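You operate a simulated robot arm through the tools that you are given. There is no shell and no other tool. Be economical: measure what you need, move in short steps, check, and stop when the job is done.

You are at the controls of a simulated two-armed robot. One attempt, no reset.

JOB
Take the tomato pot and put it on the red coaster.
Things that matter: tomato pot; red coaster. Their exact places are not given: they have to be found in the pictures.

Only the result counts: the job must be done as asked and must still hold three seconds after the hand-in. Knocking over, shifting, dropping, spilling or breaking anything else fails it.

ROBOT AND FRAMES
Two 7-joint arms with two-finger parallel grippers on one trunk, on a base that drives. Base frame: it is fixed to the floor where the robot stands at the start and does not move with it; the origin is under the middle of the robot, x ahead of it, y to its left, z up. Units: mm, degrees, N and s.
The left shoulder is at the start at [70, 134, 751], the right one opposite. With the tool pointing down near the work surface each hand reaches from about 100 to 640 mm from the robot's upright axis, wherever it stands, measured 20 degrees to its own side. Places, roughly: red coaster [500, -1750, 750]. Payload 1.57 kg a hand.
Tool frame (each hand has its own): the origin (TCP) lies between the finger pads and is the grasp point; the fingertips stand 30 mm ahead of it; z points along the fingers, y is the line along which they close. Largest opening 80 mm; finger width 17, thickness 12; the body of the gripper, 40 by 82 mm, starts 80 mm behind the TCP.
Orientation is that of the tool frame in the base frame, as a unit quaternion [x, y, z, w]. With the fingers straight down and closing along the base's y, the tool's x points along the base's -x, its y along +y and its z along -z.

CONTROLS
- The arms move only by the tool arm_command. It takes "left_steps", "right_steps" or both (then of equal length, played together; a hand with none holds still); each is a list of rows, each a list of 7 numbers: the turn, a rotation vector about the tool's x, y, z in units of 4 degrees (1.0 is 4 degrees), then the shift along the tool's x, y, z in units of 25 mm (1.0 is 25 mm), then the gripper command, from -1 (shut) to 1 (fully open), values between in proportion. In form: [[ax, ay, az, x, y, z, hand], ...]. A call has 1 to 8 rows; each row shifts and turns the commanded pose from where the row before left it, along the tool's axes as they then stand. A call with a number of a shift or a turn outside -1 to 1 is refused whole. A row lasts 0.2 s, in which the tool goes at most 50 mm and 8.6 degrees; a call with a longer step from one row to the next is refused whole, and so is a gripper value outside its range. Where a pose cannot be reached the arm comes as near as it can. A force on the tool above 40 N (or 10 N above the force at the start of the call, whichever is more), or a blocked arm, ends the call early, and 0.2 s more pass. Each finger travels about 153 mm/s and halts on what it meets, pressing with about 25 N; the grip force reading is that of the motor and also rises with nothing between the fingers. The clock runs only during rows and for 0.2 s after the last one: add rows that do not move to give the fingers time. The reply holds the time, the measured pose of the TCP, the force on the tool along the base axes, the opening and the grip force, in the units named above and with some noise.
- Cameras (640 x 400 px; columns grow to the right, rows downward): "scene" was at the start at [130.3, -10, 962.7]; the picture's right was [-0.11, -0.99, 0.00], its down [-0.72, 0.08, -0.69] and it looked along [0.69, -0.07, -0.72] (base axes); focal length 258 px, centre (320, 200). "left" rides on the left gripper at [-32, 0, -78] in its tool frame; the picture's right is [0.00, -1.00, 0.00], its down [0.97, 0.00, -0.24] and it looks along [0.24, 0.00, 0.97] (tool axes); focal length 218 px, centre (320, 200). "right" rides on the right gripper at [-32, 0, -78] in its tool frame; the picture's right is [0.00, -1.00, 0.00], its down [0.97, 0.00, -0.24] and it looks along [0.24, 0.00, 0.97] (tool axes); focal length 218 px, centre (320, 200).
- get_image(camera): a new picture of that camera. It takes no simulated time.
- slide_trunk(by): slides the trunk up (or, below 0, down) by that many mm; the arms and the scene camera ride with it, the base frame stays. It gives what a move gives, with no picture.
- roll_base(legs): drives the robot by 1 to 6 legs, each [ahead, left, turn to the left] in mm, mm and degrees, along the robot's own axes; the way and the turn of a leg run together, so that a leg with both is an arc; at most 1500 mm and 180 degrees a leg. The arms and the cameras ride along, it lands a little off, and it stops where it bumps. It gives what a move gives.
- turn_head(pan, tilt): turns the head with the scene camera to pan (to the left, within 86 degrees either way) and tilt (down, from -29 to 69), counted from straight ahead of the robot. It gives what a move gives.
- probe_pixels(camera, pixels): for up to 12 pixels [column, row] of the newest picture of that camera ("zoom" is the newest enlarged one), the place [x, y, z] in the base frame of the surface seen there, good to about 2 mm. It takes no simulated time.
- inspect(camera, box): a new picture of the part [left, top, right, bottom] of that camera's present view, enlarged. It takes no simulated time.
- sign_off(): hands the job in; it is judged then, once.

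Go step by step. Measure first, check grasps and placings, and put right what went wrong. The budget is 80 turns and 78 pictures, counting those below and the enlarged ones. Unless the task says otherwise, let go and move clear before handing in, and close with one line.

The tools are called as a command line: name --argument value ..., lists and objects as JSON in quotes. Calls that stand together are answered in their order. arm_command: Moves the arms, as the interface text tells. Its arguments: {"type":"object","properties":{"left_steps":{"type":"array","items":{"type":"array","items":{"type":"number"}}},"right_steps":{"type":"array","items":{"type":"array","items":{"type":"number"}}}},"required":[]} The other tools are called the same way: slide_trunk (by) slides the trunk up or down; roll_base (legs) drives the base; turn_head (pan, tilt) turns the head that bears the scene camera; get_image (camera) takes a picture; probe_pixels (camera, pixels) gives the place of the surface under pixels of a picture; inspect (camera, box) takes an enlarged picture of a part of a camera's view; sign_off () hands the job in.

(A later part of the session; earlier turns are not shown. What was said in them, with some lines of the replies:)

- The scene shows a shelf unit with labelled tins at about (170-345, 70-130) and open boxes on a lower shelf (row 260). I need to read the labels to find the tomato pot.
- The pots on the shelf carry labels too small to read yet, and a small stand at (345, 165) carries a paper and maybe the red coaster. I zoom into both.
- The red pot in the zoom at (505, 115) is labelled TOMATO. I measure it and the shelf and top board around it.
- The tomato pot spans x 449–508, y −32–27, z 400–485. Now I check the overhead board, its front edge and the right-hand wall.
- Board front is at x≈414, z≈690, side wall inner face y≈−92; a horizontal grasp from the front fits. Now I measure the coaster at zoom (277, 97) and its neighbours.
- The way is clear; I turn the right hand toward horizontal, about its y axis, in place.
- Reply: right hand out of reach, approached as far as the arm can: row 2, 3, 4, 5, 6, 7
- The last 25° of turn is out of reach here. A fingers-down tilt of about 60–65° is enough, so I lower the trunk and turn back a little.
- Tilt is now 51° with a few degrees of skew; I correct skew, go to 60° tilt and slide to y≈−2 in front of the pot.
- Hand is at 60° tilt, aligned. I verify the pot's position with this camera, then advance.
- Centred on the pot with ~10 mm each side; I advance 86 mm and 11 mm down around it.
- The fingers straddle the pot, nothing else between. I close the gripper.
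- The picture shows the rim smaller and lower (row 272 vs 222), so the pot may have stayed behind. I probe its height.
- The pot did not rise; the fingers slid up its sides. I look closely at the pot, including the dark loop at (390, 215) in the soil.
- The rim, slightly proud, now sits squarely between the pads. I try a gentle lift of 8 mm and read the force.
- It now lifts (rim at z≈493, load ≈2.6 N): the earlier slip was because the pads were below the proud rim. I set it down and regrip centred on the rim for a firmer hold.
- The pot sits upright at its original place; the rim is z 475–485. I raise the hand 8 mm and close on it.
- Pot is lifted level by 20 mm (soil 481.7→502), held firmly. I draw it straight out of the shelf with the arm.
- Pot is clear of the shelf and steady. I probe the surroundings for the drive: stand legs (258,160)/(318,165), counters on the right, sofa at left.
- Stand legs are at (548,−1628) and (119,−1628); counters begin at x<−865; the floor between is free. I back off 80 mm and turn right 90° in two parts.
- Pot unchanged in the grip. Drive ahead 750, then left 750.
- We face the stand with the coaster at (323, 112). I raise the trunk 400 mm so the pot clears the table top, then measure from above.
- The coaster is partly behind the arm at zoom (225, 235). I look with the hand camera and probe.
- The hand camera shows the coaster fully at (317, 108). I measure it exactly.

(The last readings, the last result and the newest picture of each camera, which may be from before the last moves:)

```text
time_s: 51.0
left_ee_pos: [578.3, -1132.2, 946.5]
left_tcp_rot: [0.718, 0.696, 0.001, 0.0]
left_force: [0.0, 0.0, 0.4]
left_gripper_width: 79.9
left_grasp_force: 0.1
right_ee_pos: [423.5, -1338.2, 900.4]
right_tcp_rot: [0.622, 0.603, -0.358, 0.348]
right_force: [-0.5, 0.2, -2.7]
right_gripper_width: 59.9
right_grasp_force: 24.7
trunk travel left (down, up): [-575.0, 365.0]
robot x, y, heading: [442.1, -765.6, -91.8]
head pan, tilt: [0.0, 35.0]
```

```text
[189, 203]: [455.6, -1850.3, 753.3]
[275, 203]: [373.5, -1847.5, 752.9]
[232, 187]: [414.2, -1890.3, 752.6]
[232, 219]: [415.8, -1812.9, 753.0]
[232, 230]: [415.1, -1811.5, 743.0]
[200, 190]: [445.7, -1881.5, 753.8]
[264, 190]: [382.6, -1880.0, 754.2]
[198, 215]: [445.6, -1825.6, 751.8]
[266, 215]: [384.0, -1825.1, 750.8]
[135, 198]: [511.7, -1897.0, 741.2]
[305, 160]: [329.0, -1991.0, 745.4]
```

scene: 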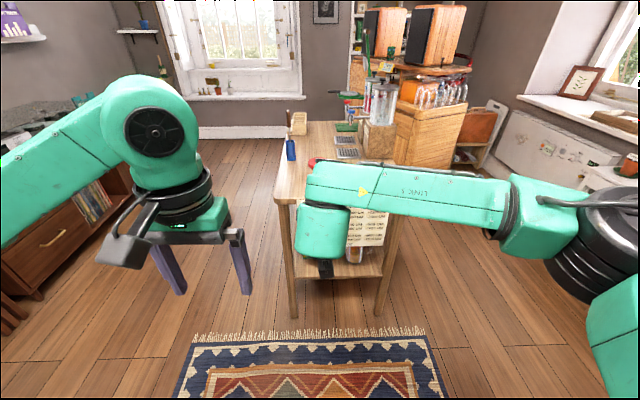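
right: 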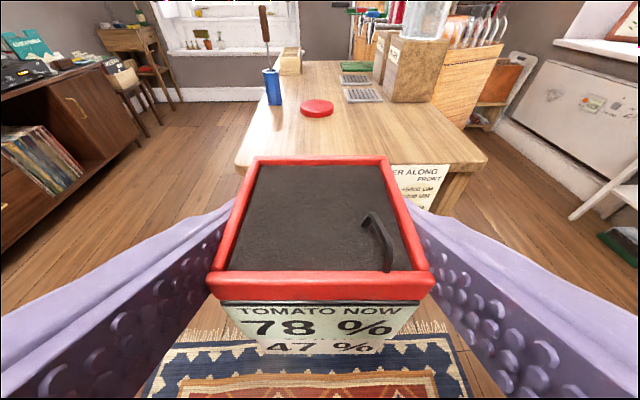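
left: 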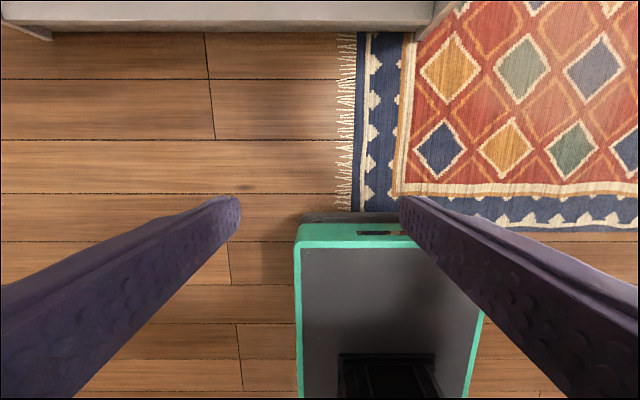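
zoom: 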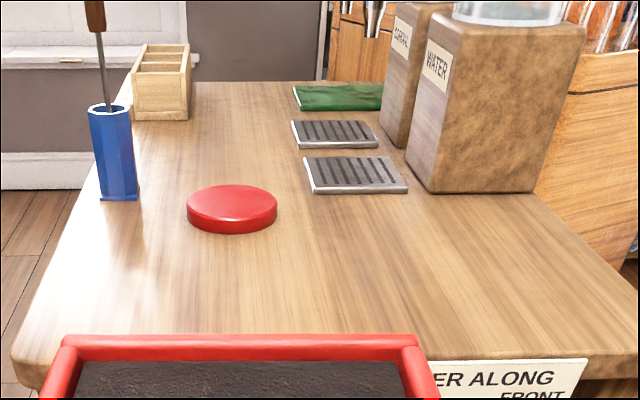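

Coaster centre ≈ (414.6, −1851), top z 753.5, radius 41. The pot bottom is at about z 826, so I drive 420 mm ahead above the table.

roll_base --legs '[[420, 0, 0]]'

get_image --camera "right"

get_image --camera "scene"

```text
time_s: 53.7
left_ee_pos: [563.5, -1560.7, 947.2]
left_tcp_rot: [0.719, 0.695, 0.0, 0.0]
left_force: [0.6, 0.1, 0.7]
left_gripper_width: 80.2
left_grasp_force: 0.1
right_ee_pos: [408.4, -1767.0, 899.9]
right_tcp_rot: [0.623, 0.602, -0.358, 0.348]
right_force: [-0.4, 0.2, -2.6]
right_gripper_width: 59.9
right_grasp_force: 25.3
trunk travel left (down, up): [-575.0, 365.0]
robot x, y, heading: [430.6, -1194.1, -92.2]
head pan, tilt: [0.0, 35.0]
```

```text
43 pictures are left
```

right: 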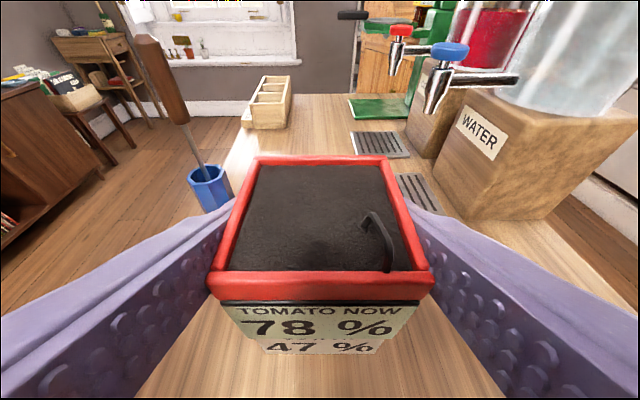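

```text
42 pictures are left
```

scene: 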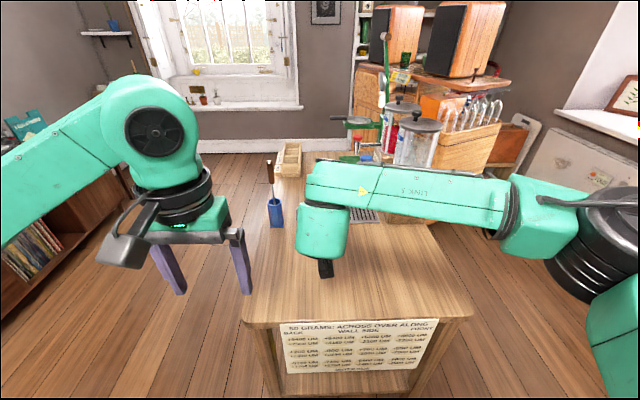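

The pot is above the table. Before going the last 83 mm I check how close the spatula handle (165, 85) and taps (435, 85) are.

probe_pixels --camera "right" --pixels '[[145, 45], [175, 110], [195, 150], [210, 175], [435, 95], [450, 50], [345, 15], [270, 100]]'

```text
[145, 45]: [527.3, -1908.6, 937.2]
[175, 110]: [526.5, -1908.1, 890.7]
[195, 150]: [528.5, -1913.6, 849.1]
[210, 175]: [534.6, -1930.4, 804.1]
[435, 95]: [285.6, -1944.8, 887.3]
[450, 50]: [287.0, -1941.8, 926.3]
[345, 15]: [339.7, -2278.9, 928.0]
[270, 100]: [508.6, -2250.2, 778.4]
```

Everything is well clear. I move 82 mm ahead and 9 mm left over the coaster and then 50 mm down.

arm_command --right_steps '[[0, 0, 0, -0.41, 0.093, 0.71, -1], [0, 0, 0, -0.41, 0.093, 0.71, -1], [0, 0, 0, -0.41, 0.093, 0.71, -1], [0, 0, 0, -0.41, 0.093, 0.71, -1], [0, 0, 0, 0, 0, 0, -1]]'

arm_command --right_steps '[[0, 0, 0, 0.433, 0, 0.25, -1], [0, 0, 0, 0.433, 0, 0.25, -1], [0, 0, 0, 0.433, 0, 0.25, -1], [0, 0, 0, 0.433, 0, 0.25, -1], [0, 0, 0, 0, 0, 0, -1]]'

get_image --camera "right"

get_image --camera "scene"

```text
time_s: 54.9
left_ee_pos: [563.9, -1560.9, 947.2]
left_tcp_rot: [0.72, 0.694, 0.0, -0.001]
left_force: [0.4, -0.5, -0.4]
left_gripper_width: 79.9
left_grasp_force: 0.0
right_ee_pos: [415.1, -1847.5, 899.9]
right_tcp_rot: [0.622, 0.602, -0.359, 0.347]
right_force: [0.4, 0.2, -2.2]
right_gripper_width: 60.0
right_grasp_force: 25.1
trunk travel left (down, up): [-575.0, 365.0]
robot x, y, heading: [427.0, -1196.1, -92.2]
head pan, tilt: [0.0, 35.0]
```

```text
time_s: 56.1
left_ee_pos: [563.2, -1560.2, 946.7]
left_tcp_rot: [0.719, 0.695, 0.0, 0.0]
left_force: [-0.3, -1.2, -0.3]
left_gripper_width: 79.7
left_grasp_force: 0.0
right_ee_pos: [414.7, -1849.0, 849.6]
right_tcp_rot: [0.622, 0.602, -0.36, 0.348]
right_force: [0.0, -0.3, -2.2]
right_gripper_width: 59.8
right_grasp_force: 24.9
trunk travel left (down, up): [-575.0, 365.0]
robot x, y, heading: [427.0, -1196.2, -92.2]
head pan, tilt: [0.0, 35.0]
```

```text
41 pictures are left
```

right: 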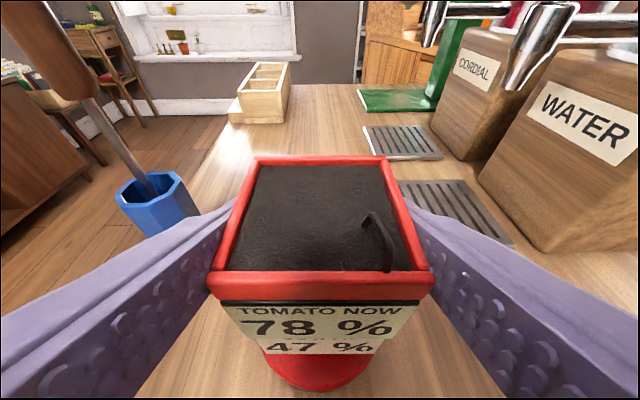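

```text
40 pictures are left
```

scene: 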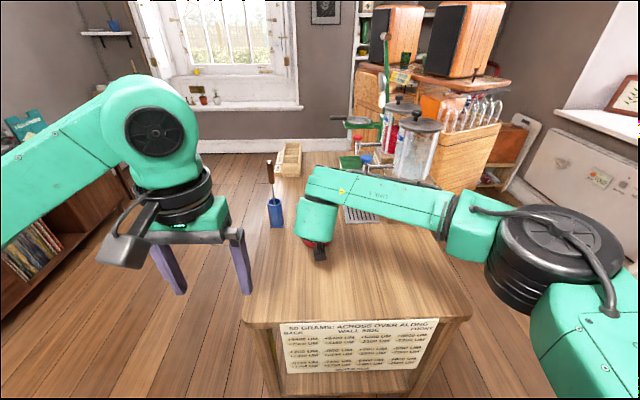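

The red coaster is visible right below the pot at (320, 370). I verify the pot's centre by its rim.

probe_pixels --camera "right" --pixels '[[212, 275], [428, 275], [258, 160], [382, 160], [320, 285], [270, 368], [370, 368], [320, 385]]'

```text
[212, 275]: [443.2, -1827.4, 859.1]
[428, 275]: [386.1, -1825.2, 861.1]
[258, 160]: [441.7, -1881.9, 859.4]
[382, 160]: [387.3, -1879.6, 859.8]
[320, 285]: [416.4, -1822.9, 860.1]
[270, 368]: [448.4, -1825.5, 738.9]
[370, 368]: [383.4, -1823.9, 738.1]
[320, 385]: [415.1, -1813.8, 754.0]
```

Pot centre (414.6, −1852) is on the coaster centre; gap ≈ 21 mm. I lower 20 mm slowly.

arm_command --right_steps '[[0, 0, 0, 0.173, 0, 0.1, -1], [0, 0, 0, 0.173, 0, 0.1, -1], [0, 0, 0, 0.173, 0, 0.1, -1], [0, 0, 0, 0.13, 0, 0.075, -1], [0, 0, 0, 0, 0, 0, -1]]'

get_image --camera "right"

probe_pixels --camera "right" --pixels '[[320, 275], [320, 165], [320, 385], [320, 240]]'

```text
time_s: 57.3
left_ee_pos: [563.8, -1561.0, 945.6]
left_tcp_rot: [0.719, 0.695, 0.0, 0.0]
left_force: [0.1, 0.7, 0.2]
left_gripper_width: 80.2
left_grasp_force: 0.1
right_ee_pos: [414.5, -1849.5, 830.7]
right_tcp_rot: [0.622, 0.603, -0.358, 0.348]
right_force: [-0.1, -0.6, -3.3]
right_gripper_width: 59.7
right_grasp_force: 25.3
trunk travel left (down, up): [-575.0, 365.0]
robot x, y, heading: [429.4, -1193.7, -91.7]
head pan, tilt: [0.0, 35.0]
```

```text
39 pictures are left
```

right: 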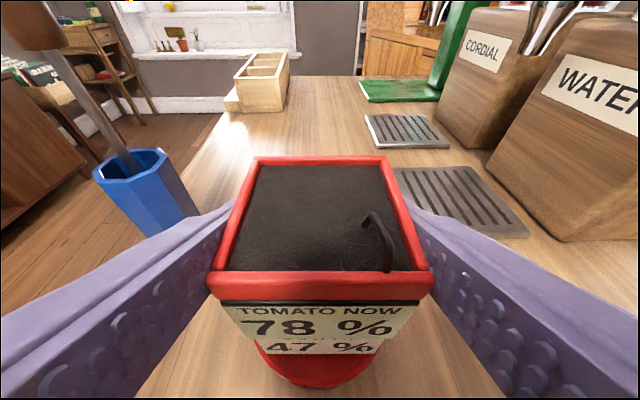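

```text
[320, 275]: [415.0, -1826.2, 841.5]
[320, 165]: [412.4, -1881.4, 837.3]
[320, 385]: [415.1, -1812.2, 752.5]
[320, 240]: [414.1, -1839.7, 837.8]
```

Still hanging (−3.3 N) with about 2 mm gap. I lower in 1 mm steps until the load is taken.

arm_command --right_steps '[[0, 0, 0, 0.035, 0, 0.02, -1], [0, 0, 0, 0.035, 0, 0.02, -1], [0, 0, 0, 0, 0, 0, -1]]'

arm_command --right_steps '[[0, 0, 0, 0.035, 0, 0.02, -1], [0, 0, 0, 0, 0, 0, -1]]'

```text
time_s: 58.1
left_ee_pos: [564.0, -1559.6, 946.3]
left_tcp_rot: [0.719, 0.695, 0.0, 0.0]
left_force: [-0.1, 0.2, 0.5]
left_gripper_width: 79.9
left_grasp_force: 0.0
right_ee_pos: [414.3, -1849.2, 830.0]
right_tcp_rot: [0.622, 0.602, -0.359, 0.348]
right_force: [0.2, -0.5, -1.2]
right_gripper_width: 59.9
right_grasp_force: 24.9
trunk travel left (down, up): [-575.0, 365.0]
robot x, y, heading: [427.3, -1190.8, -91.7]
head pan, tilt: [0.0, 35.0]
```

```text
time_s: 58.7
left_ee_pos: [563.0, -1560.4, 947.6]
left_tcp_rot: [0.719, 0.696, 0.0, 0.0]
left_force: [0.0, -0.4, 0.0]
left_gripper_width: 79.9
left_grasp_force: 0.0
right_ee_pos: [413.6, -1849.3, 828.8]
right_tcp_rot: [0.623, 0.602, -0.359, 0.348]
right_force: [-0.4, 0.5, 1.7]
right_gripper_width: 59.7
right_grasp_force: 24.8
trunk travel left (down, up): [-575.0, 365.0]
robot x, y, heading: [430.5, -1190.7, -91.9]
head pan, tilt: [0.0, 35.0]
```

Load went from −3.3 to +1.7 N: the pot stands on the coaster. I open the gripper and look.

arm_command --right_steps '[[0, 0, 0, 0, 0, 0, 0], [0, 0, 0, 0, 0, 0, 1], [0, 0, 0, 0, 0, 0, 1]]'

get_image --camera "right"

```text
time_s: 59.5
left_ee_pos: [563.4, -1560.1, 947.8]
left_tcp_rot: [0.719, 0.695, 0.0, 0.001]
left_force: [0.8, 0.4, -0.2]
left_gripper_width: 80.1
left_grasp_force: 0.0
right_ee_pos: [413.5, -1849.4, 827.2]
right_tcp_rot: [0.622, 0.602, -0.359, 0.348]
right_force: [-0.7, 0.2, 1.1]
right_gripper_width: 80.1
right_grasp_force: 0.1
trunk travel left (down, up): [-575.0, 365.0]
robot x, y, heading: [428.0, -1197.9, -91.9]
head pan, tilt: [0.0, 35.0]
```

```text
38 pictures are left
```

right: 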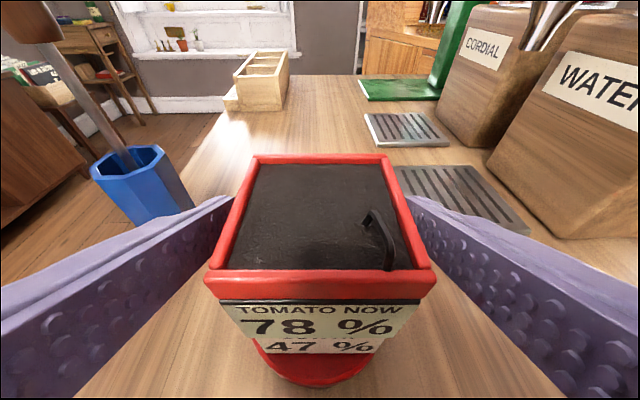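

Both fingers are free of the pot with an even gap. I back straight out along the tool axis.

arm_command --right_steps '[[0, 0, 0, 0, 0, -0.4, 1], [0, 0, 0, 0, 0, -0.8, 1], [0, 0, 0, 0, 0, -0.8, 1], [0, 0, 0, 0, 0, -0.8, 1], [0, 0, 0, 0, 0, -0.8, 1], [0, 0, 0, 0, 0, -0.8, 1], [0, 0, 0, 0, 0, -0.8, 1], [0, 0, 0, 0, 0, -0.8, 1]]'

get_image --camera "right"

get_image --camera "scene"

```text
time_s: 61.3
left_ee_pos: [564.6, -1560.9, 948.3]
left_tcp_rot: [0.719, 0.695, 0.0, 0.0]
left_force: [0.1, 0.1, -0.3]
left_gripper_width: 80.1
left_grasp_force: 0.1
right_ee_pos: [419.3, -1719.1, 904.1]
right_tcp_rot: [0.623, 0.602, -0.359, 0.347]
right_force: [0.3, 0.8, -0.2]
right_gripper_width: 80.0
right_grasp_force: 0.1
trunk travel left (down, up): [-575.0, 365.0]
robot x, y, heading: [429.5, -1198.6, -91.6]
head pan, tilt: [0.0, 35.0]
```

```text
37 pictures are left
```

right: 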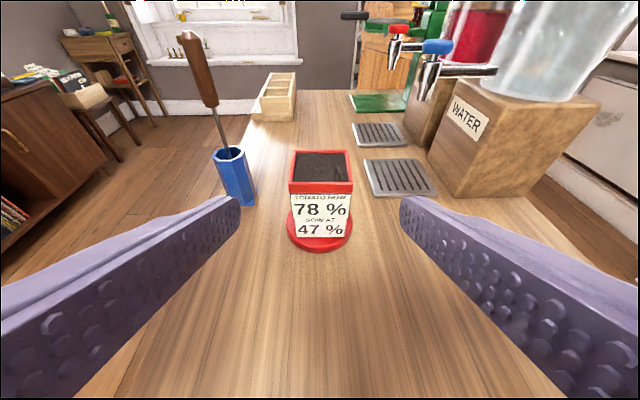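

```text
36 pictures are left
```

scene: 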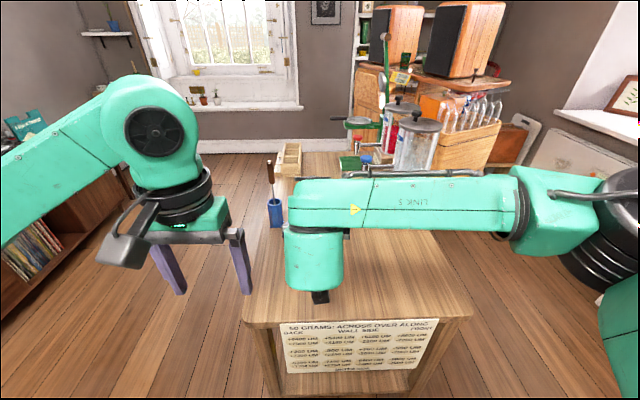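

The pot at (320, 195) stands upright and centred on the red coaster, label intact, and the hand is clear. Job done, handing in.

sign_off

```text
The job is handed in.
```

The tomato pot is standing upright and centred on the red coaster; I let go, moved the hand clear, and handed the job in.
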